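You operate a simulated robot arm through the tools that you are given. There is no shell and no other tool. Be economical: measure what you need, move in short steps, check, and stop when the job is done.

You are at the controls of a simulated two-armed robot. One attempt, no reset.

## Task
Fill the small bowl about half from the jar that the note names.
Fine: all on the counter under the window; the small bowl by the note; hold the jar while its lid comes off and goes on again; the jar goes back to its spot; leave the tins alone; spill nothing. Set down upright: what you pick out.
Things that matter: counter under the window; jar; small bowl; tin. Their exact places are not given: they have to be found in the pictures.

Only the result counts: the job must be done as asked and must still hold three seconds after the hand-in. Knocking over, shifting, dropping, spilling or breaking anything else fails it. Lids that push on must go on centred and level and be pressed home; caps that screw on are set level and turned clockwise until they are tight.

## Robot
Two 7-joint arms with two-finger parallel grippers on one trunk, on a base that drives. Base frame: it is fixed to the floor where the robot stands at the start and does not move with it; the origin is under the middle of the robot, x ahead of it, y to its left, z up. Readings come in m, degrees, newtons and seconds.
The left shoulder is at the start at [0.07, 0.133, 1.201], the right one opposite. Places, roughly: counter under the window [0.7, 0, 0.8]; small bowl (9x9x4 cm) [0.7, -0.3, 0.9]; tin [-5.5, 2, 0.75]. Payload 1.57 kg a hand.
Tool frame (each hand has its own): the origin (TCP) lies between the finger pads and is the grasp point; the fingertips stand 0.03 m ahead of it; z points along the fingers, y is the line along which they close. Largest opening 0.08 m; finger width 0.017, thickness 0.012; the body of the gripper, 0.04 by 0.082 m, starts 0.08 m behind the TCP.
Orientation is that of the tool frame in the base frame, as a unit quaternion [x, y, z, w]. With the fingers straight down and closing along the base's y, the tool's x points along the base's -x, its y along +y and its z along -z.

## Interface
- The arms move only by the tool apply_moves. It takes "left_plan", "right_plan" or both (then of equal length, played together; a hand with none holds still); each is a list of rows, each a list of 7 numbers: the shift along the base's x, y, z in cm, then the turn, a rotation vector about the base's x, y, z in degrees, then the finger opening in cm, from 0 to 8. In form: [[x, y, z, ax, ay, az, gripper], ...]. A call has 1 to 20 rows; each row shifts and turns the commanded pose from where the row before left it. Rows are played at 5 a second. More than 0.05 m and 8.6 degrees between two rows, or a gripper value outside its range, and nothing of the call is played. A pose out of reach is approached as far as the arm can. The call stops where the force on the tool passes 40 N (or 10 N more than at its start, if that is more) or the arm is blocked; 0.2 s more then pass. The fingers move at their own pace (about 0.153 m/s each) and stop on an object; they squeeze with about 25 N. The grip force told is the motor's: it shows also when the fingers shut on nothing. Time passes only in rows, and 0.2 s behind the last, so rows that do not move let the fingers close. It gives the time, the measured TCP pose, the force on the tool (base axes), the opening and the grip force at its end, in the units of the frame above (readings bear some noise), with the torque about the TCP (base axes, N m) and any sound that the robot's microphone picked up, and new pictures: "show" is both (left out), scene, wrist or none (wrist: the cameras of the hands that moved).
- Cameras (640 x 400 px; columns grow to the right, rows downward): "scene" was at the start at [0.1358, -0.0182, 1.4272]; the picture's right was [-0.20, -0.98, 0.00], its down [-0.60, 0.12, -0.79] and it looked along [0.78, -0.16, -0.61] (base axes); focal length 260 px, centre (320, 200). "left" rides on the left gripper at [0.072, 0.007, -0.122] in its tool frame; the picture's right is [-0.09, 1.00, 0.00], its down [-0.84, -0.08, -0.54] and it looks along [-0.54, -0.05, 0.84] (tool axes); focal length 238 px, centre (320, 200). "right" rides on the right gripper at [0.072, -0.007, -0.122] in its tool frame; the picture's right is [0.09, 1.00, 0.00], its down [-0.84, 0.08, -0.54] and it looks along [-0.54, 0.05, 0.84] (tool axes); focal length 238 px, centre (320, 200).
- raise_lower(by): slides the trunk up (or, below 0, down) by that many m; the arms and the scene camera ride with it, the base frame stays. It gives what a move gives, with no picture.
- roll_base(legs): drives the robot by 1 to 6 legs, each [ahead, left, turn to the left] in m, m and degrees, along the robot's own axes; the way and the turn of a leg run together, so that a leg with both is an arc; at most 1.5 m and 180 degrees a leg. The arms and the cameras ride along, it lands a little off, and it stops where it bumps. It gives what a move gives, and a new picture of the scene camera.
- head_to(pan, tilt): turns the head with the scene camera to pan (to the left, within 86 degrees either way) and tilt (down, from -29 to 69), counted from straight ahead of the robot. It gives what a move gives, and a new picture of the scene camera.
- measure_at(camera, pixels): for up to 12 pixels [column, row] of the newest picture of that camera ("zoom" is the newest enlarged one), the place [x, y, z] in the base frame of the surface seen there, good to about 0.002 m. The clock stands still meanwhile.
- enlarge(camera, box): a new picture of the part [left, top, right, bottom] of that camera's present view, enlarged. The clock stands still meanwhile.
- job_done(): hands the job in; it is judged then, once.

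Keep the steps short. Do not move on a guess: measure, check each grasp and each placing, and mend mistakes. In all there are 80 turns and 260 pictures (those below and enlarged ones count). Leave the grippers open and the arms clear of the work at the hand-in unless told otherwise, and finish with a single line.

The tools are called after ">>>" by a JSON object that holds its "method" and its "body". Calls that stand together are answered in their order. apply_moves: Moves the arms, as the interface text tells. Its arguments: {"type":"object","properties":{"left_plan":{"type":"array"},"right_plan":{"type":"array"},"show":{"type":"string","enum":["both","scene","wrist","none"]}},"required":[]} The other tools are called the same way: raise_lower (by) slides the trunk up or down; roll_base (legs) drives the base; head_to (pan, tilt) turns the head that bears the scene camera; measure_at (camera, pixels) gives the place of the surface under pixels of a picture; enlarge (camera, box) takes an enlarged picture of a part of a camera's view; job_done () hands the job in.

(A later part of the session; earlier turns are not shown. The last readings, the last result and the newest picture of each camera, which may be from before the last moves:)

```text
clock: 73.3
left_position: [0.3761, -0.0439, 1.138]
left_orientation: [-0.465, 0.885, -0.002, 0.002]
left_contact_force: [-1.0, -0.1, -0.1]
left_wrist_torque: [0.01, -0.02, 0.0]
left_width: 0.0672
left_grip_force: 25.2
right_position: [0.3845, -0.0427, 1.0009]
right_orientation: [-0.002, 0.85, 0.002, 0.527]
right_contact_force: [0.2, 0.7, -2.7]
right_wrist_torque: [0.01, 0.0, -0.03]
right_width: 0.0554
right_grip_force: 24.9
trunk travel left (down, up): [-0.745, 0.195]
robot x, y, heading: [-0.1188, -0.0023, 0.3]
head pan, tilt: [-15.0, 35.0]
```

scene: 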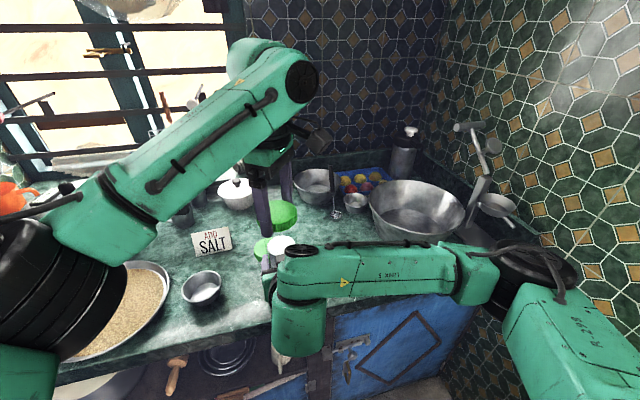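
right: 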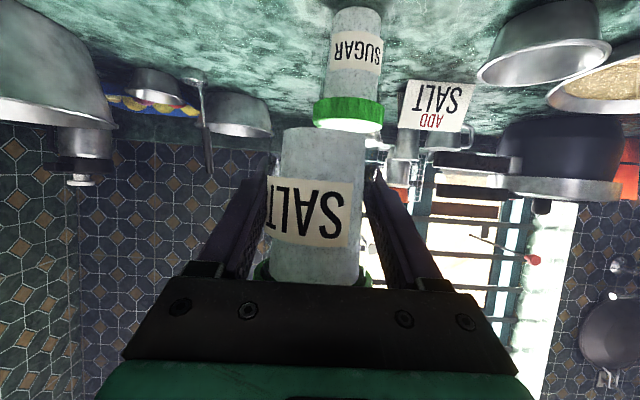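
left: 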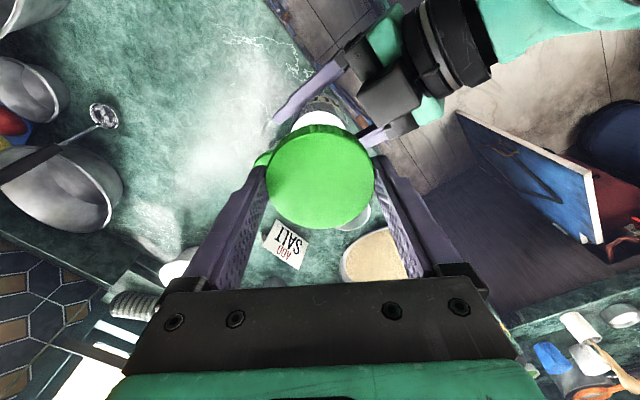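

The lid is off and in the left hand. I'll check inside the jar and re-measure the bowl.

>>> {"method": "enlarge", "body": {"camera": "scene", "box": [160, 190, 320, 310]}}

>>> {"method": "apply_moves", "body": {"left_plan": [[0, 1, 1, 0, 0, -5, 5], [-0.5, 3, 0.5, 0, 0, -5, 5], [-0.8, 4, 0, 0, 0, -5, 5], [-0.8, 4, 0, 0, 0, -5, 5], [-0.8, 4, 0, 0, 0, -5, 5], [-0.8, 4, 0, 0, 0, -5, 5], [-0.8, 4, 0, 0, 0, -5, 5], [-0.8, 4, 0, 0, 0, -5, 5], [-0.8, 4, 0, 0, 0, -5, 5], [0, 3, 0, 0, 0, -5, 5]], "show": "both"}}

```text
3.33 times, centred on (240, 250) of scene
```

zoom: 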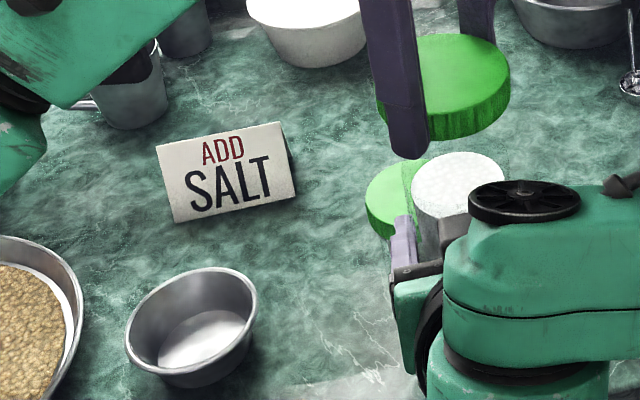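

```text
clock: 75.5
left_position: [0.3163, 0.3104, 1.1518]
left_orientation: [-0.047, 0.999, -0.003, 0.001]
left_contact_force: [0.6, 0.3, 0.0]
left_wrist_torque: [-0.02, 0.02, -0.02]
left_width: 0.0672
left_grip_force: 25.1
right_position: [0.3852, -0.0416, 1.0]
right_orientation: [-0.001, 0.85, 0.0, 0.527]
right_contact_force: [-0.3, 1.0, -2.8]
right_wrist_torque: [0.01, -0.01, 0.01]
right_width: 0.0558
right_grip_force: 24.8
trunk travel left (down, up): [-0.745, 0.195]
robot x, y, heading: [-0.1175, -0.0032, 0.4]
head pan, tilt: [-15.0, 35.0]
```

scene: 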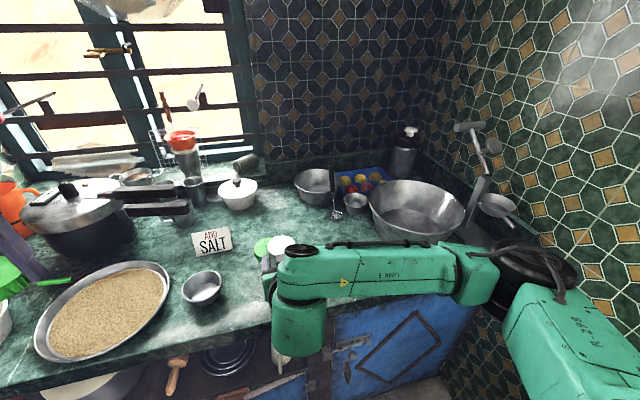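
left: 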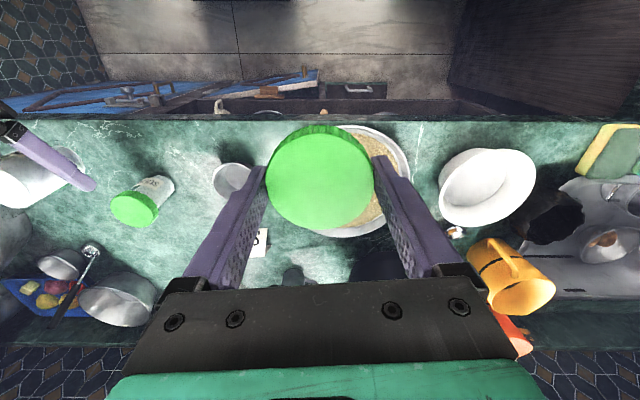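

The jar is nearly full. I'll measure the bowl rim all around, its floor, and the jar mouth.

>>> {"method": "enlarge", "body": {"camera": "scene", "box": [170, 230, 310, 317]}}

>>> {"method": "measure_at", "body": {"camera": "scene", "pixels": [[282, 242], [276, 245], [292, 241], [204, 292]]}}

```text
4.57 times, centred on (240, 274) of scene
```

zoom: 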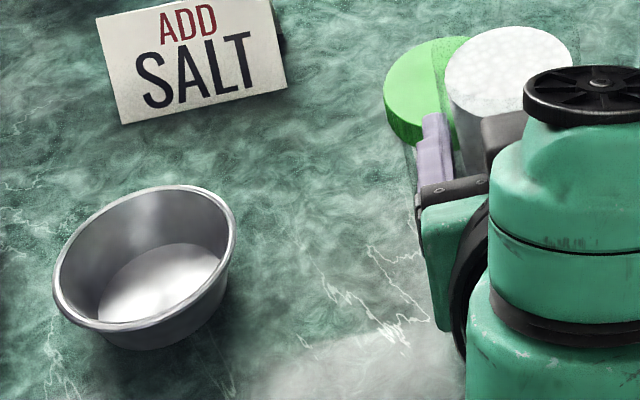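

```text
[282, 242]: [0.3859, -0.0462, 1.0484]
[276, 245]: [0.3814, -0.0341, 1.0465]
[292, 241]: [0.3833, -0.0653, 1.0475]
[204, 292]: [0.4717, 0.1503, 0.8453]
```

>>> {"method": "measure_at", "body": {"camera": "zoom", "pixels": [[175, 187], [130, 327], [57, 275], [234, 240], [90, 215], [205, 295], [160, 280], [120, 300], [215, 255], [200, 205]]}}

>>> {"method": "apply_moves", "body": {"right_plan": [[0.5, 1, 2, 0, 0, 0, 4], [0.5, 1, 2, 0, 0, 0, 4], [0.5, 0.5, 2, 0, 0, 0, 4], [0.5, 0.5, 2, 0, 0, 0, 4], [0, 0, 0, 0, 0, 0, 4]], "show": "none"}}

>>> {"method": "raise_lower", "body": {"by": -0.1}}

```text
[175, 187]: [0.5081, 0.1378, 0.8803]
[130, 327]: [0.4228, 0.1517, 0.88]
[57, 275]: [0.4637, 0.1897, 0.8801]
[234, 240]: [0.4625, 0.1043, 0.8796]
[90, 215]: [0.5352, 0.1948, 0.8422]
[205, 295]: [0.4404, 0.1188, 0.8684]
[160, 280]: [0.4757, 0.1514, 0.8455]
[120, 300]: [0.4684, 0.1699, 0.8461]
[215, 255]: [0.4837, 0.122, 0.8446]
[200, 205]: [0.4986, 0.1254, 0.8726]
```

```text
clock: 76.7
left_position: [0.3156, 0.3096, 1.1512]
left_orientation: [-0.048, 0.999, -0.002, 0.002]
left_contact_force: [0.0, -0.1, 0.0]
left_wrist_torque: [0.02, -0.01, -0.02]
left_width: 0.067
left_grip_force: 24.9
right_position: [0.4052, -0.0134, 1.0795]
right_orientation: [-0.002, 0.85, 0.002, 0.527]
right_contact_force: [0.5, -0.1, -1.4]
right_wrist_torque: [0.01, -0.01, -0.03]
right_width: 0.0551
right_grip_force: 24.6
trunk travel left (down, up): [-0.745, 0.195]
robot x, y, heading: [-0.1208, -0.0001, 0.1]
head pan, tilt: [-15.0, 35.0]
```

```text
clock: 78.1
left_position: [0.3151, 0.3094, 1.0526]
left_orientation: [-0.048, 0.999, -0.002, 0.001]
left_contact_force: [0.3, 0.6, 0.1]
left_wrist_torque: [0.01, -0.01, 0.03]
left_width: 0.0669
left_grip_force: 25.3
right_position: [0.4034, -0.0124, 0.9793]
right_orientation: [-0.001, 0.85, 0.001, 0.527]
right_contact_force: [0.0, 0.4, -1.9]
right_wrist_torque: [0.01, -0.01, 0.01]
right_width: 0.0553
right_grip_force: 25.4
trunk travel left (down, up): [-0.645, 0.295]
robot x, y, heading: [-0.1179, -0.0024, -0.1]
head pan, tilt: [-15.0, 35.0]
```

The bowl centre is (0.466,0.147), rim radius 43 mm at z=0.880, floor at 0.845, so half full is about z 0.863–0.866. I'll raise the jar over the sugar jar, swing it to the bowl and yaw 35°.

>>> {"method": "apply_moves", "body": {"right_plan": [[0, 0, 2, 0, 0, 0, 4], [0, 0, 2.5, 0, 0, 0, 4], [0.5, 1, 0.5, 0, 0, 4, 4], [1.3, 1.3, 0, 0, 0, 5, 4], [1.6, 1.5, 0, 0, 0, 5, 4], [1.6, 1.5, 0, 0, 0, 5, 4], [1.6, 1.5, 0, 0, 0, 5, 4], [1.6, 1.5, 0, 0, 0, 5, 4], [1.6, 1.3, 0, 0, 0, 4, 4], [1.1, 1.0, 0, 0, 0, 2, 4], [0, 0, 0, 0, 0, 0, 4]], "show": "both"}}

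```text
clock: 80.5
left_position: [0.3169, 0.3097, 1.0518]
left_orientation: [-0.048, 0.999, -0.003, 0.0]
left_contact_force: [0.3, 0.2, -0.3]
left_wrist_torque: [0.02, 0.0, 0.0]
left_width: 0.0665
left_grip_force: 25.1
right_position: [0.5139, 0.0951, 1.0302]
right_orientation: [-0.258, 0.81, 0.16, 0.501]
right_contact_force: [0.5, -0.4, -2.1]
right_wrist_torque: [-0.01, 0.01, -0.01]
right_width: 0.0551
right_grip_force: 25.0
trunk travel left (down, up): [-0.645, 0.295]
robot x, y, heading: [-0.1146, 0.0005, 0.2]
head pan, tilt: [-15.0, 35.0]
```

scene: 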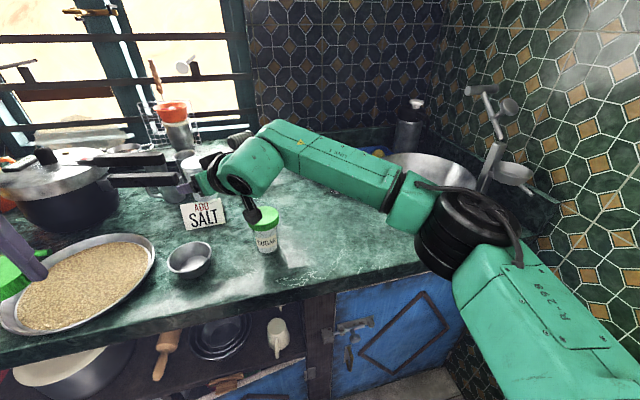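
right: 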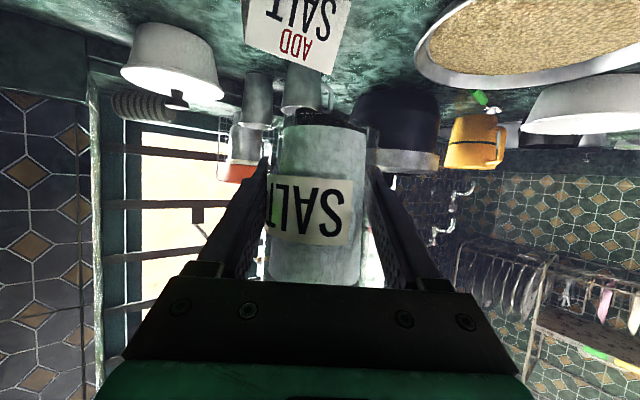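

In position. I'll lower to z≈0.945 and tilt 32° about the hand's horizontal axis, pouring toward the bowl.

>>> {"method": "apply_moves", "body": {"right_plan": [[0, 0, -2, 0, 0, 0, 4], [0, 0, -2, -3.28, -2.3, 0, 4], [0, 0, -2, -3.28, -2.3, 0, 4], [0, 0, -1.5, -3.28, -2.3, 0, 4], [0, 0, -1, -3.28, -2.3, 0, 4], [0, 0, 0, -3.28, -2.3, 0, 4], [0, 0, 0, -3.28, -2.3, 0, 4], [0, 0, 0, 0, 0, 0, 4]], "show": "both"}}

>>> {"method": "enlarge", "body": {"camera": "scene", "box": [140, 180, 300, 290]}}

```text
clock: 82.3
left_position: [0.3155, 0.31, 1.0511]
left_orientation: [-0.048, 0.999, -0.002, 0.001]
left_contact_force: [-0.8, -0.3, 0.2]
left_wrist_torque: [-0.03, -0.03, 0.0]
left_width: 0.067
left_grip_force: 25.3
right_position: [0.5136, 0.0931, 0.9447]
right_orientation: [-0.355, 0.76, -0.014, 0.544]
right_contact_force: [0.4, 0.9, -2.4]
right_wrist_torque: [-0.01, -0.02, 0.0]
right_width: 0.0553
right_grip_force: 24.8
trunk travel left (down, up): [-0.645, 0.295]
robot x, y, heading: [-0.1201, -0.0005, 0.1]
head pan, tilt: [-15.0, 35.0]
```

scene: 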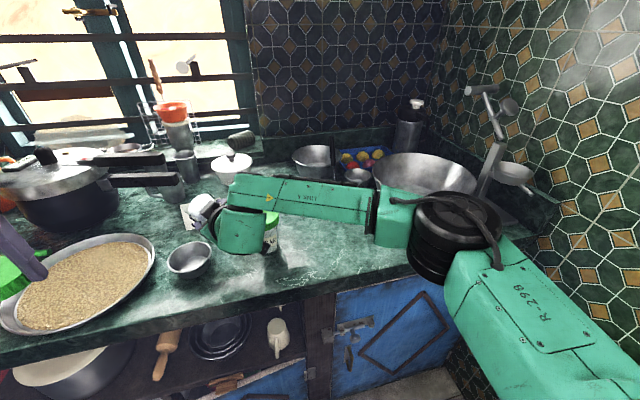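
right: 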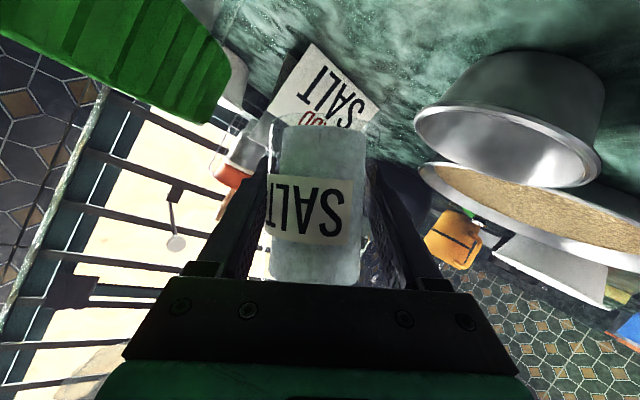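

```text
3.64 times, centred on (220, 235) of scene
```

zoom: 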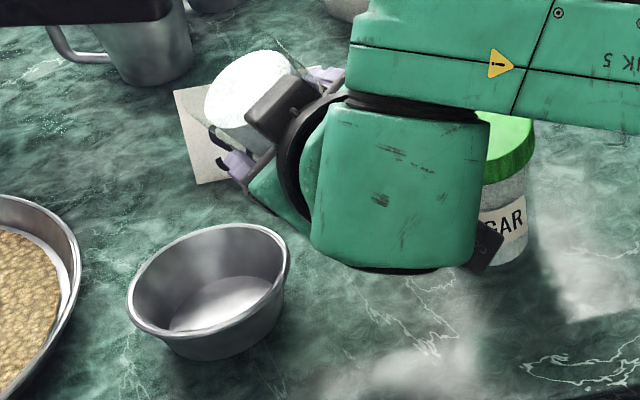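

The right wrist camera now looks close to the sugar jar (large green at top left). I'll check that clearance and the jar mouth position.

>>> {"method": "measure_at", "body": {"camera": "right", "pixels": [[150, 60], [220, 60], [100, 20], [220, 100], [195, 120]]}}

>>> {"method": "measure_at", "body": {"camera": "zoom", "pixels": [[485, 245], [475, 262], [245, 90], [215, 110], [270, 60], [500, 140], [440, 265], [240, 165]]}}

```text
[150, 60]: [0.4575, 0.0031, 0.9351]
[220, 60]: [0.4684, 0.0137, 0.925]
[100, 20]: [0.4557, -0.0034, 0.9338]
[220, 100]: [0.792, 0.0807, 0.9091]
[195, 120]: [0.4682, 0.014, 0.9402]
```

```text
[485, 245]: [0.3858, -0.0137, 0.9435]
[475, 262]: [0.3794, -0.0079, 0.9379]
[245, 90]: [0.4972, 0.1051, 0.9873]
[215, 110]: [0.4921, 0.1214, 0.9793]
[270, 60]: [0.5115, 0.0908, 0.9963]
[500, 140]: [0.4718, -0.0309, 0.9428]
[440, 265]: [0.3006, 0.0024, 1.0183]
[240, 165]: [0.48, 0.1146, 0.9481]
```

Clearance to the sugar jar is over 4 cm and the lip is over the bowl. I'll tilt further in small steps and watch.

>>> {"method": "apply_moves", "body": {"right_plan": [[0, 0, 0, -3.28, -2.3, 0, 4], [0, 0, 0, -3.28, -2.3, 0, 4], [0, 0, 0, -3.28, -2.3, 0, 4], [0, 0, 0, -3.28, -2.3, 0, 4], [0, 0, 0, 0, 0, 0, 4], [0, 0, 0, 0, 0, 0, 4]], "show": "none"}}

>>> {"method": "enlarge", "body": {"camera": "scene", "box": [140, 180, 300, 290]}}

```text
clock: 83.7
left_position: [0.3156, 0.3095, 1.0525]
left_orientation: [-0.048, 0.999, -0.002, 0.001]
left_contact_force: [-0.2, 0.1, -0.4]
left_wrist_torque: [0.0, -0.01, 0.02]
left_width: 0.0668
left_grip_force: 25.0
right_position: [0.5125, 0.0928, 0.9445]
right_orientation: [-0.414, 0.707, -0.129, 0.559]
right_contact_force: [0.6, 0.0, -3.1]
right_wrist_torque: [0.01, -0.03, -0.01]
right_width: 0.0552
right_grip_force: 24.7
trunk travel left (down, up): [-0.645, 0.295]
robot x, y, heading: [-0.1159, 0.0019, 0.2]
head pan, tilt: [-15.0, 35.0]
```

```text
3.64 times, centred on (220, 235) of scene
```

zoom: 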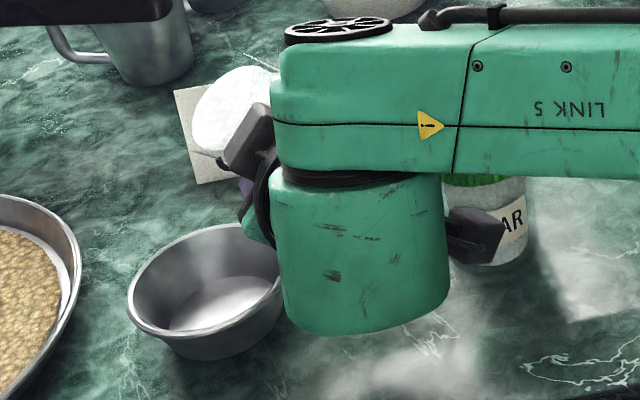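

No flow at 40° yet. Another 12°.

>>> {"method": "apply_moves", "body": {"right_plan": [[0, 0, 0, -3.28, -2.3, 0, 4], [0, 0, 0, -3.28, -2.3, 0, 4], [0, 0, 0, -3.28, -2.3, 0, 4], [0, 0, 0, 0, 0, 0, 4], [0, 0, 0, 0, 0, 0, 4]], "show": "none"}}

>>> {"method": "enlarge", "body": {"camera": "scene", "box": [140, 180, 300, 290]}}

```text
clock: 84.9
left_position: [0.3167, 0.3109, 1.0517]
left_orientation: [-0.048, 0.999, -0.002, 0.0]
left_contact_force: [-0.2, -0.2, -0.9]
left_wrist_torque: [-0.02, 0.0, 0.0]
left_width: 0.0666
left_grip_force: 25.5
right_position: [0.5134, 0.0933, 0.9436]
right_orientation: [-0.453, 0.658, -0.212, 0.563]
right_contact_force: [0.7, -0.2, -2.4]
right_wrist_torque: [0.02, -0.01, 0.01]
right_width: 0.0554
right_grip_force: 25.3
trunk travel left (down, up): [-0.645, 0.295]
robot x, y, heading: [-0.1186, 0.0024, 0.2]
head pan, tilt: [-15.0, 35.0]
```

```text
3.64 times, centred on (220, 235) of scene
```

zoom: 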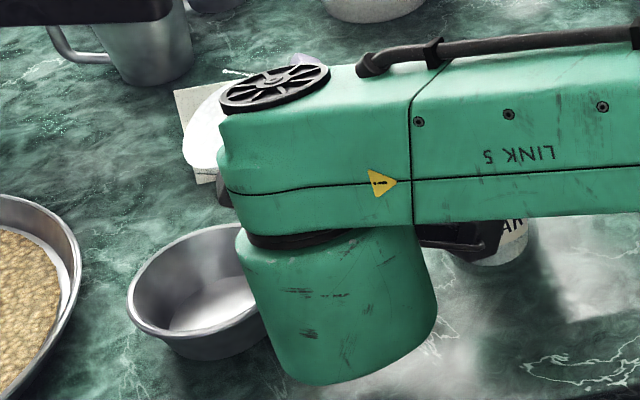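

The right arm is starting to hide the bowl. I'll check whether the left wrist camera sees it.

>>> {"method": "enlarge", "body": {"camera": "left", "box": [0, 0, 640, 400]}}

>>> {"method": "enlarge", "body": {"camera": "right", "box": [0, 0, 640, 400]}}

```text
1.00 times, centred on (320, 200) of left
```

zoom: 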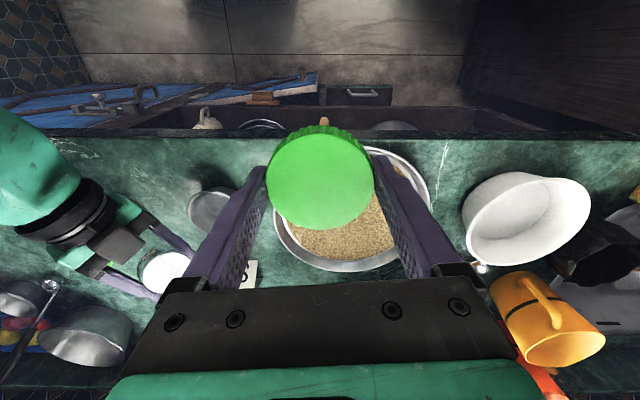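

```text
1.00 times, centred on (320, 200) of right
```

zoom: 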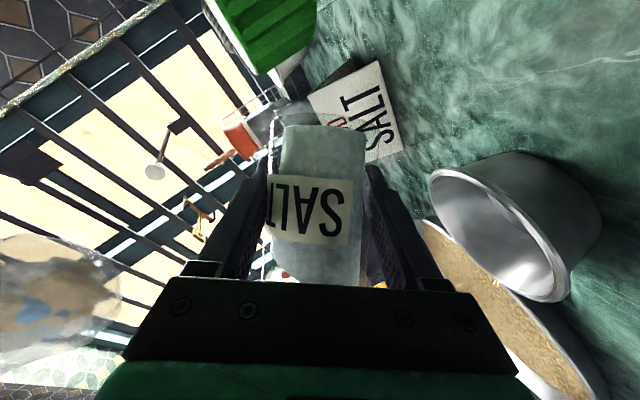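

I'll shift the left hand 5 cm left so the bowl clears its finger in that camera, and tilt the jar another 8°.

>>> {"method": "apply_moves", "body": {"left_plan": [[0, 1.5, 0, 0, 0, 0, 5], [0, 2, 0, 0, 0, 0, 5], [0, 1.5, 0, 0, 0, 0, 5], [0, 0, 0, 0, 0, 0, 5]], "right_plan": [[0, 0, 0, -3.28, -2.3, 0, 4], [0, 0, 0, -3.28, -2.3, 0, 4], [0, 0, 0, 0, 0, 0, 4], [0, 0, 0, 0, 0, 0, 4]], "show": "none"}}

>>> {"method": "enlarge", "body": {"camera": "left", "box": [40, 120, 280, 320]}}

```text
clock: 85.9
left_position: [0.317, 0.358, 1.0522]
left_orientation: [-0.048, 0.999, -0.001, 0.001]
left_contact_force: [0.2, -0.8, 0.1]
left_wrist_torque: [-0.01, 0.0, 0.01]
left_width: 0.0666
left_grip_force: 24.5
right_position: [0.5131, 0.093, 0.9459]
right_orientation: [-0.475, 0.622, -0.268, 0.562]
right_contact_force: [0.2, 0.1, -2.1]
right_wrist_torque: [-0.01, -0.01, 0.04]
right_width: 0.0553
right_grip_force: 24.7
trunk travel left (down, up): [-0.645, 0.295]
robot x, y, heading: [-0.1203, -0.0008, 0.0]
head pan, tilt: [-15.0, 35.0]
```

```text
2.00 times, centred on (160, 220) of left
```

zoom: 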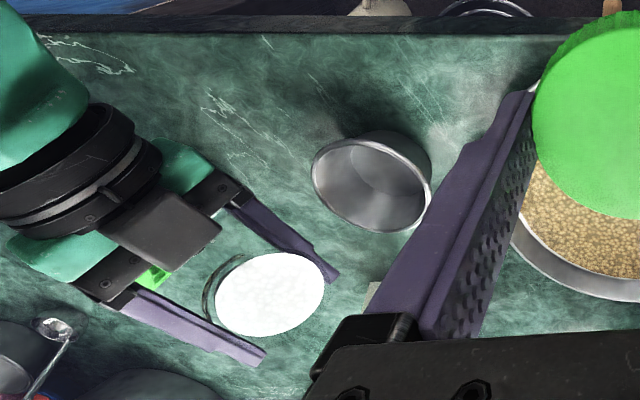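

A good view now. The jar is at 60°, with nothing poured and the salt disc at (270,293). I'll measure the lip against the bowl and keep tilting.

>>> {"method": "measure_at", "body": {"camera": "zoom", "pixels": [[310, 265], [270, 293], [322, 280], [230, 320], [318, 175], [425, 200], [385, 140], [375, 228]]}}

>>> {"method": "apply_moves", "body": {"right_plan": [[0, 0, 0, -3.28, -2.3, 0, 4], [0, 0, 0, -3.28, -2.3, 0, 4], [0, 0, 0, -3.28, -2.3, 0, 4], [0, 0, 0, 0, 0, 0, 4]], "show": "none"}}

>>> {"method": "enlarge", "body": {"camera": "left", "box": [40, 120, 280, 320]}}

```text
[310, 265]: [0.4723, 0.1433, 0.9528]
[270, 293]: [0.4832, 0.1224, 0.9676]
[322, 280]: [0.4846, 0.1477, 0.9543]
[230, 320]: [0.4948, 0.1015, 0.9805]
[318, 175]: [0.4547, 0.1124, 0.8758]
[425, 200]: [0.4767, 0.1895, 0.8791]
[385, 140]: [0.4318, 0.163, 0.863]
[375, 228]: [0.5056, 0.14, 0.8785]
```

```text
clock: 86.9
left_position: [0.3173, 0.3592, 1.0525]
left_orientation: [-0.048, 0.999, -0.003, 0.0]
left_contact_force: [0.4, -0.2, -0.2]
left_wrist_torque: [-0.01, 0.02, -0.02]
left_width: 0.0665
left_grip_force: 24.3
right_position: [0.5129, 0.0929, 0.9447]
right_orientation: [-0.504, 0.562, -0.348, 0.556]
right_contact_force: [0.3, 0.3, -1.8]
right_wrist_torque: [0.03, 0.0, -0.01]
right_width: 0.0555
right_grip_force: 24.6
trunk travel left (down, up): [-0.645, 0.295]
robot x, y, heading: [-0.1175, 0.0002, 0.2]
head pan, tilt: [-15.0, 35.0]
```

```text
2.00 times, centred on (160, 220) of left
```

zoom: 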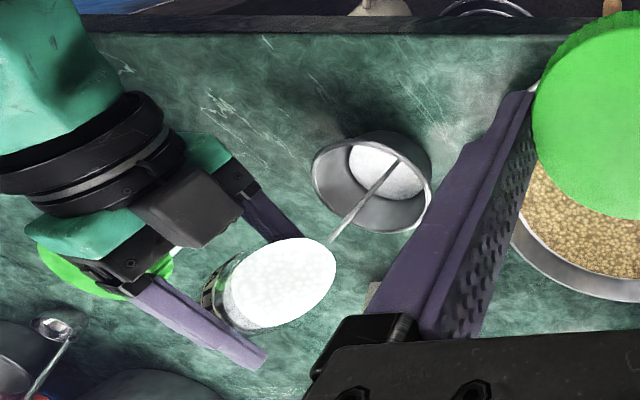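

It's flowing: a thin stream lands inside the bowl. I'll measure the level, hold briefly, and check again.

>>> {"method": "measure_at", "body": {"camera": "zoom", "pixels": [[365, 165], [390, 185], [410, 180]]}}

>>> {"method": "apply_moves", "body": {"right_plan": [[0, 0, 0, 0, 0, 0, 4]], "show": "none"}}

>>> {"method": "enlarge", "body": {"camera": "left", "box": [40, 120, 280, 320]}}

>>> {"method": "measure_at", "body": {"camera": "zoom", "pixels": [[365, 165], [390, 185], [410, 180], [360, 190]]}}

```text
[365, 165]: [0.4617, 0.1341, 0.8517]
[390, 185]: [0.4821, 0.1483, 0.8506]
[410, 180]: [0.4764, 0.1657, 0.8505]
```

```text
clock: 87.3
left_position: [0.318, 0.3579, 1.0528]
left_orientation: [-0.048, 0.999, -0.002, 0.001]
left_contact_force: [-0.2, 0.0, -0.3]
left_wrist_torque: [0.06, 0.0, -0.07]
left_width: 0.0667
left_grip_force: 24.6
right_position: [0.5133, 0.094, 0.9427]
right_orientation: [-0.504, 0.562, -0.348, 0.555]
right_contact_force: [0.2, 0.9, -1.4]
right_wrist_torque: [-0.02, -0.04, 0.0]
right_width: 0.0556
right_grip_force: 25.0
trunk travel left (down, up): [-0.645, 0.295]
robot x, y, heading: [-0.1176, -0.0008, 0.0]
head pan, tilt: [-15.0, 35.0]
```

```text
2.00 times, centred on (160, 220) of left
```

zoom: 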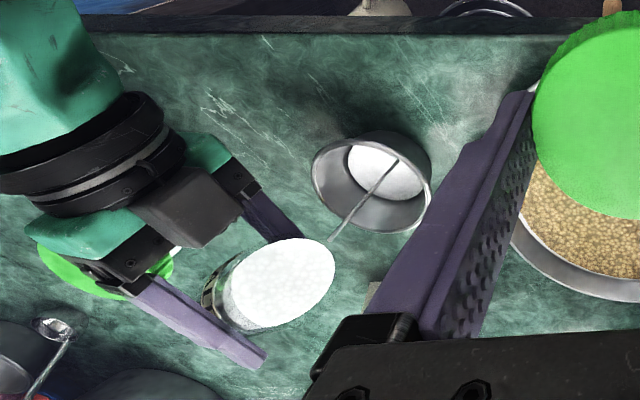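

```text
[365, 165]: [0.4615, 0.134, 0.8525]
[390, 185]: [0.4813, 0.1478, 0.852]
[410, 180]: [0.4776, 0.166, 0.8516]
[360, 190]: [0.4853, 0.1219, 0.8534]
```

The level rises about 1.4 mm in 0.4 s. I'll hold 1.4 s.

>>> {"method": "apply_moves", "body": {"right_plan": [[0, 0, 0, 0, 0, 0, 4], [0, 0, 0, 0, 0, 0, 4], [0, 0, 0, 0, 0, 0, 4], [0, 0, 0, 0, 0, 0, 4], [0, 0, 0, 0, 0, 0, 4], [0, 0, 0, 0, 0, 0, 4]], "show": "none"}}

>>> {"method": "enlarge", "body": {"camera": "left", "box": [40, 120, 280, 320]}}

>>> {"method": "measure_at", "body": {"camera": "zoom", "pixels": [[365, 165], [390, 185], [410, 180], [360, 190], [290, 280]]}}

```text
clock: 88.7
left_position: [0.3171, 0.3582, 1.0518]
left_orientation: [-0.048, 0.999, -0.003, 0.001]
left_contact_force: [0.1, -0.1, 0.1]
left_wrist_torque: [0.0, 0.0, 0.0]
left_width: 0.0667
left_grip_force: 25.1
right_position: [0.5133, 0.0923, 0.9436]
right_orientation: [-0.504, 0.562, -0.348, 0.555]
right_contact_force: [0.3, 0.8, -1.4]
right_wrist_torque: [0.03, 0.0, -0.03]
right_width: 0.0554
right_grip_force: 24.9
trunk travel left (down, up): [-0.645, 0.295]
robot x, y, heading: [-0.1202, -0.0039, 0.2]
head pan, tilt: [-15.0, 35.0]
```

```text
2.00 times, centred on (160, 220) of left
```

zoom: 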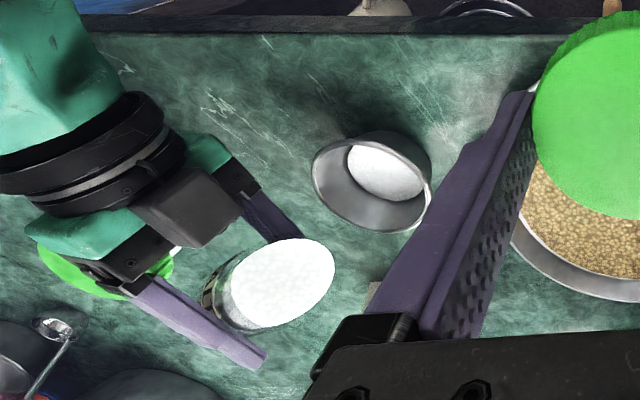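

```text
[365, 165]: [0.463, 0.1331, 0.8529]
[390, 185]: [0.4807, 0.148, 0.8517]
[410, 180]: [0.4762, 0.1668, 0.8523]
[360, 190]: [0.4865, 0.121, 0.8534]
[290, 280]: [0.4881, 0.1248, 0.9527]
```

The flow stopped at 72° with the level at 0.8525. I'll tilt 6° more.

>>> {"method": "apply_moves", "body": {"right_plan": [[0, 0, 0, -2.46, -1.72, 0, 4], [0, 0, 0, -2.46, -1.72, 0, 4], [0, 0, 0, 0, 0, 0, 4], [0, 0, 0, 0, 0, 0, 4], [0, 0, 0, 0, 0, 0, 4], [0, 0, 0, 0, 0, 0, 4], [0, 0, 0, 0, 0, 0, 4]], "show": "none"}}

>>> {"method": "enlarge", "body": {"camera": "left", "box": [40, 120, 280, 320]}}

>>> {"method": "measure_at", "body": {"camera": "zoom", "pixels": [[365, 165], [390, 185], [410, 180], [360, 190]]}}

```text
clock: 90.3
left_position: [0.3178, 0.3585, 1.052]
left_orientation: [-0.048, 0.999, -0.003, 0.001]
left_contact_force: [-0.3, 0.7, -1.0]
left_wrist_torque: [0.0, 0.03, -0.01]
left_width: 0.0667
left_grip_force: 24.8
right_position: [0.5137, 0.092, 0.9457]
right_orientation: [-0.517, 0.529, -0.387, 0.551]
right_contact_force: [0.4, -0.4, -1.1]
right_wrist_torque: [0.0, -0.04, -0.01]
right_width: 0.0554
right_grip_force: 24.7
trunk travel left (down, up): [-0.645, 0.295]
robot x, y, heading: [-0.1208, -0.0019, 0.2]
head pan, tilt: [-15.0, 35.0]
```

```text
2.00 times, centred on (160, 220) of left
```

zoom: 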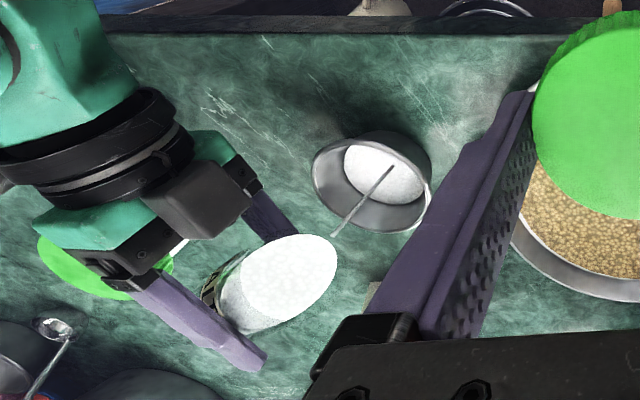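

```text
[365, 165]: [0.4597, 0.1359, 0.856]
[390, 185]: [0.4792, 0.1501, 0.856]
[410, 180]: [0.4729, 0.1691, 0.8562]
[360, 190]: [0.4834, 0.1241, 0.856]
```

Level 0.856 and still running. I'll wait, then add 4°.

>>> {"method": "apply_moves", "body": {"right_plan": [[0, 0, 0, 0, 0, 0, 4], [0, 0, 0, 0, 0, 0, 4], [0, 0, 0, 0, 0, 0, 4], [0, 0, 0, -3.28, -2.3, 0, 4], [0, 0, 0, 0, 0, 0, 4], [0, 0, 0, 0, 0, 0, 4], [0, 0, 0, 0, 0, 0, 4], [0, 0, 0, 0, 0, 0, 4], [0, 0, 0, 0, 0, 0, 4]], "show": "none"}}

>>> {"method": "enlarge", "body": {"camera": "left", "box": [40, 120, 280, 320]}}

>>> {"method": "measure_at", "body": {"camera": "zoom", "pixels": [[365, 165], [390, 185], [410, 180], [360, 190]]}}

```text
clock: 92.3
left_position: [0.3161, 0.3591, 1.0521]
left_orientation: [-0.048, 0.999, -0.002, 0.001]
left_contact_force: [-0.1, 0.1, 0.3]
left_wrist_torque: [-0.03, -0.02, 0.01]
left_width: 0.0668
left_grip_force: 24.7
right_position: [0.5141, 0.0928, 0.9451]
right_orientation: [-0.524, 0.507, -0.412, 0.546]
right_contact_force: [-0.3, 0.1, -2.1]
right_wrist_torque: [-0.01, -0.03, 0.02]
right_width: 0.0554
right_grip_force: 25.2
trunk travel left (down, up): [-0.645, 0.295]
robot x, y, heading: [-0.1182, -0.0012, 0.1]
head pan, tilt: [-15.0, 35.0]
```

```text
2.00 times, centred on (160, 220) of left
```

zoom: 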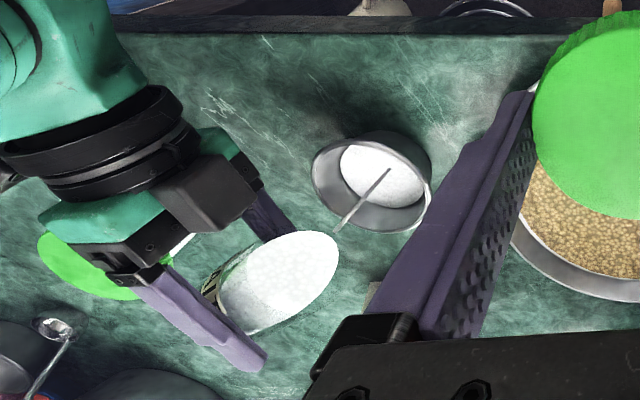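

```text
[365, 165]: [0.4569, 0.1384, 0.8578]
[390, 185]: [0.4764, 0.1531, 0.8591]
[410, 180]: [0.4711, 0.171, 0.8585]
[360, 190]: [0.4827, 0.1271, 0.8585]
```

Level 0.8585. Repeat with +4°.

>>> {"method": "apply_moves", "body": {"right_plan": [[0, 0, 0, 0, 0, 0, 4], [0, 0, 0, 0, 0, 0, 4], [0, 0, 0, -3.28, -2.3, 0, 4], [0, 0, 0, 0, 0, 0, 4], [0, 0, 0, 0, 0, 0, 4], [0, 0, 0, 0, 0, 0, 4], [0, 0, 0, 0, 0, 0, 4]], "show": "none"}}

>>> {"method": "enlarge", "body": {"camera": "left", "box": [40, 120, 280, 320]}}

>>> {"method": "measure_at", "body": {"camera": "zoom", "pixels": [[365, 165], [390, 185], [410, 180], [360, 190]]}}

```text
clock: 93.9
left_position: [0.317, 0.3596, 1.0531]
left_orientation: [-0.048, 0.999, -0.002, 0.001]
left_contact_force: [0.2, 0.8, -0.1]
left_wrist_torque: [0.0, 0.01, -0.03]
left_width: 0.0664
left_grip_force: 24.6
right_position: [0.5118, 0.0918, 0.9448]
right_orientation: [-0.532, 0.484, -0.437, 0.54]
right_contact_force: [-0.1, 0.0, -1.8]
right_wrist_torque: [0.0, -0.02, 0.04]
right_width: 0.0555
right_grip_force: 25.2
trunk travel left (down, up): [-0.645, 0.295]
robot x, y, heading: [-0.1171, 0.0011, -0.4]
head pan, tilt: [-15.0, 35.0]
```

```text
2.00 times, centred on (160, 220) of left
```

zoom: 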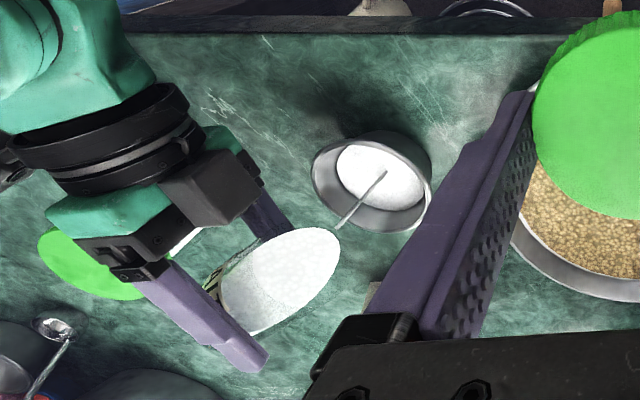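

```text
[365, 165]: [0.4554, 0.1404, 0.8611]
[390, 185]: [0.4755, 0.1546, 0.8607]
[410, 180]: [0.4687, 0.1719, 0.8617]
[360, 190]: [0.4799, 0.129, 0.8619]
```

Level 0.8613. One more 4° step, then let it drain.

>>> {"method": "apply_moves", "body": {"right_plan": [[0, 0, 0, 0, 0, 0, 4], [0, 0, 0, -3.28, -2.3, 0, 4], [0, 0, 0, 0, 0, 0, 4], [0, 0, 0, 0, 0, 0, 4], [0, 0, 0, 0, 0, 0, 4], [0, 0, 0, 0, 0, 0, 4]], "show": "none"}}

>>> {"method": "enlarge", "body": {"camera": "left", "box": [40, 120, 280, 320]}}

>>> {"method": "measure_at", "body": {"camera": "zoom", "pixels": [[365, 165], [390, 185], [410, 180], [360, 190]]}}

```text
clock: 95.3
left_position: [0.3172, 0.3589, 1.0524]
left_orientation: [-0.048, 0.999, -0.003, 0.001]
left_contact_force: [-0.2, -0.7, 1.1]
left_wrist_torque: [0.02, -0.03, -0.02]
left_width: 0.0665
left_grip_force: 25.2
right_position: [0.5134, 0.0933, 0.9446]
right_orientation: [0.538, -0.461, 0.461, -0.534]
right_contact_force: [-0.2, 0.0, -1.7]
right_wrist_torque: [-0.01, 0.0, -0.01]
right_width: 0.0552
right_grip_force: 25.1
trunk travel left (down, up): [-0.645, 0.295]
robot x, y, heading: [-0.1177, -0.0044, 0.2]
head pan, tilt: [-15.0, 35.0]
```

```text
2.00 times, centred on (160, 220) of left
```

zoom: 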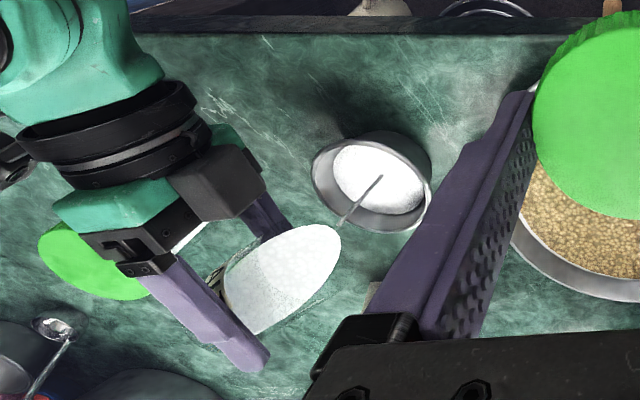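

```text
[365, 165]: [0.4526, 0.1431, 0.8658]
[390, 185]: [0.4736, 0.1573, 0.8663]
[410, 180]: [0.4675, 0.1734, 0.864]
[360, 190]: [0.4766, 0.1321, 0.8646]
```

Level is about 0.865, half full. I'll tilt straight back upright (90° in all), raising gently.

>>> {"method": "apply_moves", "body": {"right_plan": [[0, 0, 0, 6.55, 4.59, 0, 4], [0, 0, 0, 6.55, 4.59, 0, 4], [0, 0, 0, 6.55, 4.59, 0, 4], [0, 0, 0, 6.55, 4.59, 0, 4], [0, 0, 0, 6.55, 4.59, 0, 4], [0, 0, 0.5, 6.55, 4.59, 0, 4], [0, 0, 1, 6.55, 4.59, 0, 4], [0, 0, 1, 6.55, 4.59, 0, 4], [0, 0, 1, 6.55, 4.59, 0, 4], [0, 0, 1.5, 6.55, 4.59, 0, 4], [0, 0, 1.5, 6.55, 4.59, 0, 4], [0, 0, 1.5, 1.64, 1.15, 0, 4], [0, 0, 0, 0, 0, 0, 4]], "show": "both"}}

>>> {"method": "enlarge", "body": {"camera": "left", "box": [40, 120, 280, 320]}}

>>> {"method": "measure_at", "body": {"camera": "zoom", "pixels": [[365, 165], [390, 185], [410, 180], [360, 190]]}}

```text
clock: 98.1
left_position: [0.3176, 0.3599, 1.0537]
left_orientation: [-0.048, 0.999, -0.002, 0.0]
left_contact_force: [0.7, 0.4, 0.4]
left_wrist_torque: [0.0, -0.01, 0.01]
left_width: 0.0664
left_grip_force: 24.8
right_position: [0.5137, 0.0922, 1.0242]
right_orientation: [-0.257, 0.81, 0.159, 0.502]
right_contact_force: [-0.2, 0.0, -0.9]
right_wrist_torque: [0.0, -0.03, -0.03]
right_width: 0.0551
right_grip_force: 25.0
trunk travel left (down, up): [-0.645, 0.295]
robot x, y, heading: [-0.1216, -0.0015, 0.0]
head pan, tilt: [-15.0, 35.0]
```

scene: 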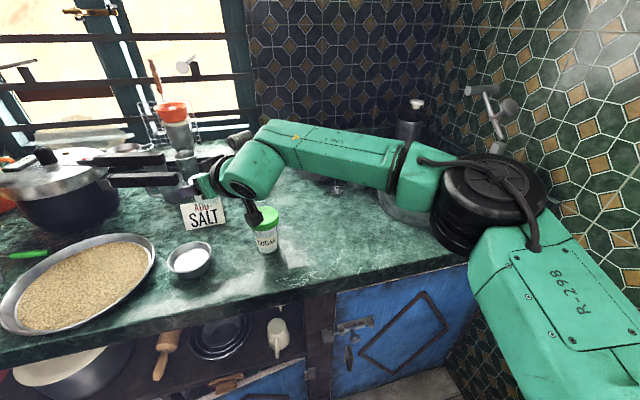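
right: 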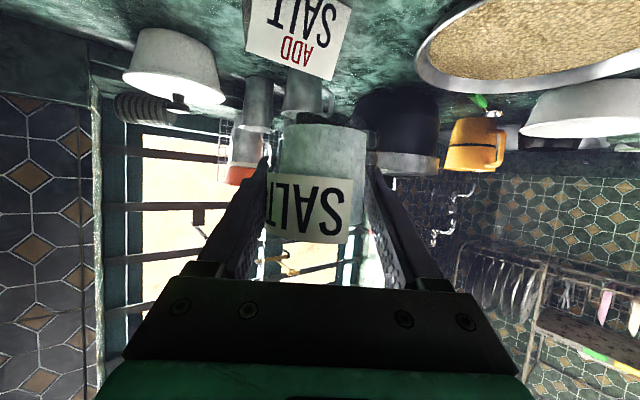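

```text
2.00 times, centred on (160, 220) of left
```

zoom: 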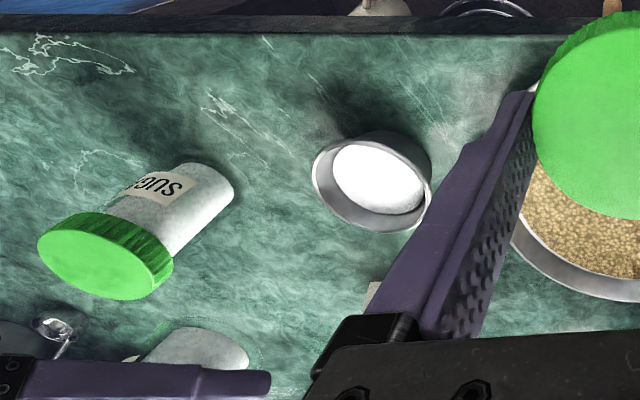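

```text
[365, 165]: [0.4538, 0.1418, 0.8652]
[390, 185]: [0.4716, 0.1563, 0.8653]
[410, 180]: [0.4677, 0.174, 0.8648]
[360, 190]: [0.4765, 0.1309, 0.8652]
```

The level is a flat 0.865, about half by volume, and I see no spill. Now I'll retrace: the right hand swings back over the sugar jar, then the trunk goes up.

>>> {"method": "apply_moves", "body": {"right_plan": [[0, 0, 0.6, 0, 0, 0, 4], [-1.1, -1.0, 0, 0, 0, -2, 4], [-1.6, -1.3, 0, 0, 0, -4, 4], [-1.6, -1.5, 0, 0, 0, -5, 4], [-1.6, -1.5, 0, 0, 0, -5, 4], [-1.6, -1.5, 0, 0, 0, -5, 4], [-1.6, -1.5, 0, 0, 0, -5, 4], [-1.3, -1.3, 0, 0, 0, -5, 4], [-0.5, -1, 0, 0, 0, -4, 4], [-0.9, -1.5, 0, 0, 0, 0, 4], [-0.9, -1.5, 0, 0, 0, 0, 4], [0, 0, 0, 0, 0, 0, 4]], "show": "none"}}

>>> {"method": "raise_lower", "body": {"by": 0.1}}

>>> {"method": "enlarge", "body": {"camera": "left", "box": [200, 100, 440, 300]}}

```text
clock: 100.7
left_position: [0.3169, 0.3586, 1.053]
left_orientation: [-0.048, 0.999, -0.004, 0.001]
left_contact_force: [0.6, 0.6, -0.9]
left_wrist_torque: [-0.03, -0.03, -0.04]
left_width: 0.0666
left_grip_force: 25.0
right_position: [0.3871, -0.0428, 1.0313]
right_orientation: [-0.002, 0.85, 0.0, 0.527]
right_contact_force: [0.6, 0.7, -2.3]
right_wrist_torque: [-0.05, -0.02, -0.03]
right_width: 0.0551
right_grip_force: 25.2
trunk travel left (down, up): [-0.645, 0.295]
robot x, y, heading: [-0.1185, -0.0014, 0.4]
head pan, tilt: [-15.0, 35.0]
```

```text
clock: 102.0
left_position: [0.3162, 0.3587, 1.1544]
left_orientation: [-0.047, 0.999, -0.003, 0.001]
left_contact_force: [-0.6, -0.3, 0.0]
left_wrist_torque: [0.01, -0.01, -0.01]
left_width: 0.0662
left_grip_force: 25.0
right_position: [0.3865, -0.0432, 1.1316]
right_orientation: [-0.002, 0.85, 0.0, 0.527]
right_contact_force: [-0.9, -0.5, -1.3]
right_wrist_torque: [0.02, -0.03, -0.01]
right_width: 0.0556
right_grip_force: 25.4
trunk travel left (down, up): [-0.745, 0.195]
robot x, y, heading: [-0.1158, -0.0017, 0.2]
head pan, tilt: [-15.0, 35.0]
```

```text
2.00 times, centred on (320, 200) of left
```

zoom: 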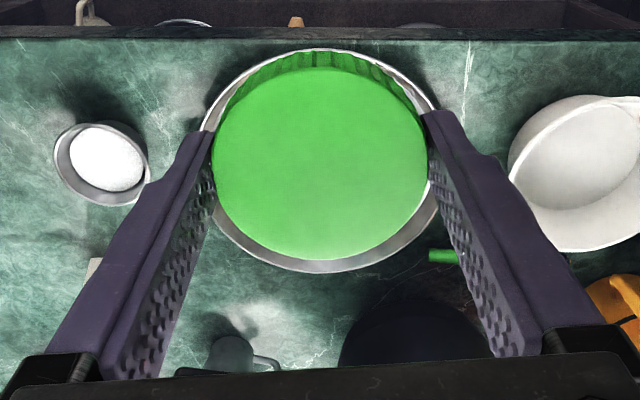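

I'll measure how level the lid is in the left hand and lower the right hand to z=1.0.

>>> {"method": "measure_at", "body": {"camera": "zoom", "pixels": [[320, 85], [320, 245], [230, 160], [410, 160], [320, 160]]}}

>>> {"method": "apply_moves", "body": {"right_plan": [[0, 0, -2, 0, 0, 0, 4], [0, 0, -2, 0, 0, 0, 4], [0, 0, -2, 0, 0, 0, 4], [0, 0, -2, 0, 0, 0, 4], [0, 0, -2, 0, 0, 0, 4], [0, 0, -2, 0, 0, 0, 4], [-0.2, 0, -1.1, 0, 0, 0, 4], [0, 0, 0, 0, 0, 0, 4]], "show": "scene"}}

>>> {"method": "enlarge", "body": {"camera": "scene", "box": [230, 215, 330, 285]}}

```text
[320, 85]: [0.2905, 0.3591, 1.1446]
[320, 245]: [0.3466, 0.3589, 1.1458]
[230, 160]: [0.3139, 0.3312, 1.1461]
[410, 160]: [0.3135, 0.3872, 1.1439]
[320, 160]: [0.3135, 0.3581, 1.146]
```

```text
clock: 103.8
left_position: [0.3176, 0.3576, 1.1532]
left_orientation: [-0.048, 0.999, -0.003, 0.001]
left_contact_force: [-0.3, 0.3, 0.5]
left_wrist_torque: [0.0, 0.01, -0.01]
left_width: 0.0663
left_grip_force: 24.7
right_position: [0.3842, -0.0453, 0.9986]
right_orientation: [-0.002, 0.85, 0.0, 0.527]
right_contact_force: [0.1, 0.5, -1.7]
right_wrist_torque: [0.03, 0.02, 0.0]
right_width: 0.055
right_grip_force: 24.6
trunk travel left (down, up): [-0.745, 0.195]
robot x, y, heading: [-0.1196, -0.0001, 0.3]
head pan, tilt: [-15.0, 35.0]
```

scene: 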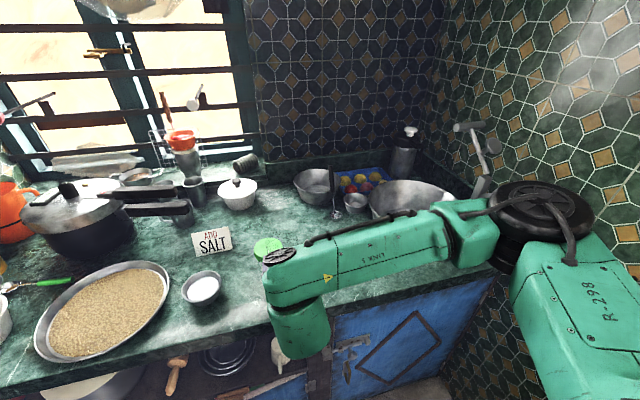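

```text
5.71 times, centred on (280, 250) of scene
```

zoom: 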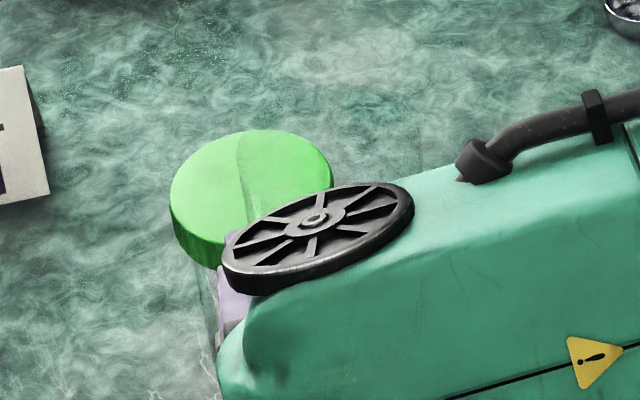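

The lid is level in the left hand and centred, its top 8.5 mm below the TCP. I'll bring it back above the jar at yaw +55°, ready to screw clockwise.

>>> {"method": "apply_moves", "body": {"left_plan": [[0, -3, 0, 0, 0, 4.5, 5], [0.3, -4, 0, 0, 0, 4.5, 5], [0.6, -4, 0, 0, 0, 4.5, 5], [0.7, -4, 0, 0, 0, 4.5, 5], [0.7, -4, 0, 0, 0, 4.5, 5], [0.7, -4, 0, 0, 0, 4.5, 5], [0.7, -4, 0, 0, 0, 4.5, 5], [0.7, -4, 0, 0, 0, 4.5, 5], [0.7, -4, -0.5, 0, 0, 4.5, 5], [0.5, -3.5, -0.5, 0, 0, 4.5, 5], [0.4, -1.8, -0.3, 0, 0, 4.5, 5], [0, 0, 0, 0, 0, 0, 5]], "show": "both"}}

>>> {"method": "enlarge", "body": {"camera": "left", "box": [240, 60, 420, 240]}}

```text
clock: 106.4
left_position: [0.3775, -0.0442, 1.1393]
left_orientation: [-0.463, 0.887, -0.002, 0.003]
left_contact_force: [0.4, 0.4, -0.7]
left_wrist_torque: [-0.02, -0.02, 0.02]
left_width: 0.0667
left_grip_force: 25.5
right_position: [0.3842, -0.0436, 0.9982]
right_orientation: [-0.002, 0.85, 0.0, 0.527]
right_contact_force: [0.8, 0.0, -0.7]
right_wrist_torque: [0.02, -0.02, -0.01]
right_width: 0.0552
right_grip_force: 24.9
trunk travel left (down, up): [-0.745, 0.195]
robot x, y, heading: [-0.1201, 0.0006, 0.0]
head pan, tilt: [-15.0, 35.0]
```

scene: 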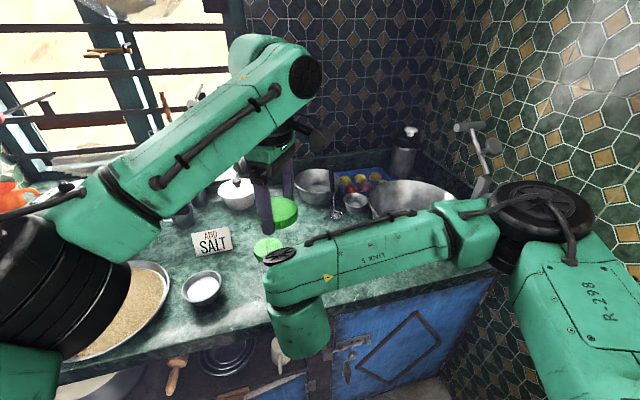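
left: 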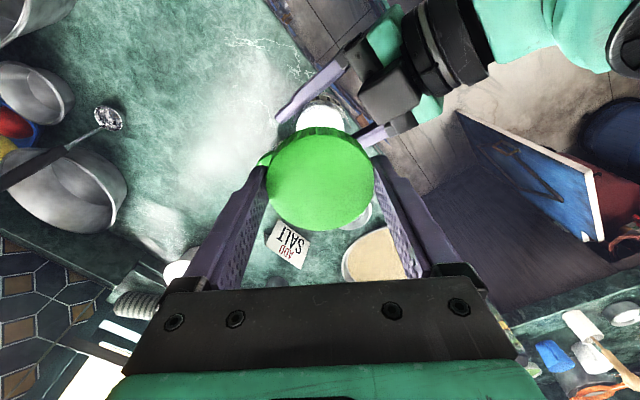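

```text
2.22 times, centred on (330, 150) of left
```

zoom: 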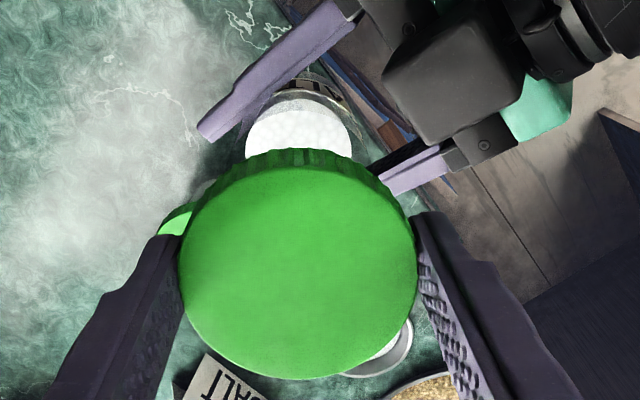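

I'll measure the jar's salt disc for a centre check.

>>> {"method": "measure_at", "body": {"camera": "zoom", "pixels": [[249, 130], [347, 130], [297, 103], [297, 140], [300, 200], [190, 260], [408, 260], [300, 365], [300, 165]]}}

```text
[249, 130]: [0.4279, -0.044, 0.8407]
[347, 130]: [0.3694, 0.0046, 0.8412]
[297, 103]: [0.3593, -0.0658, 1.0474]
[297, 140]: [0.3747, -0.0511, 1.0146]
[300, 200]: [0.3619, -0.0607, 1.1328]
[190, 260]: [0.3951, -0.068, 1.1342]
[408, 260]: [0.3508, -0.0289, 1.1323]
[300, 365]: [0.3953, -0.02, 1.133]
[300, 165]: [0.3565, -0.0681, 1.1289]
```

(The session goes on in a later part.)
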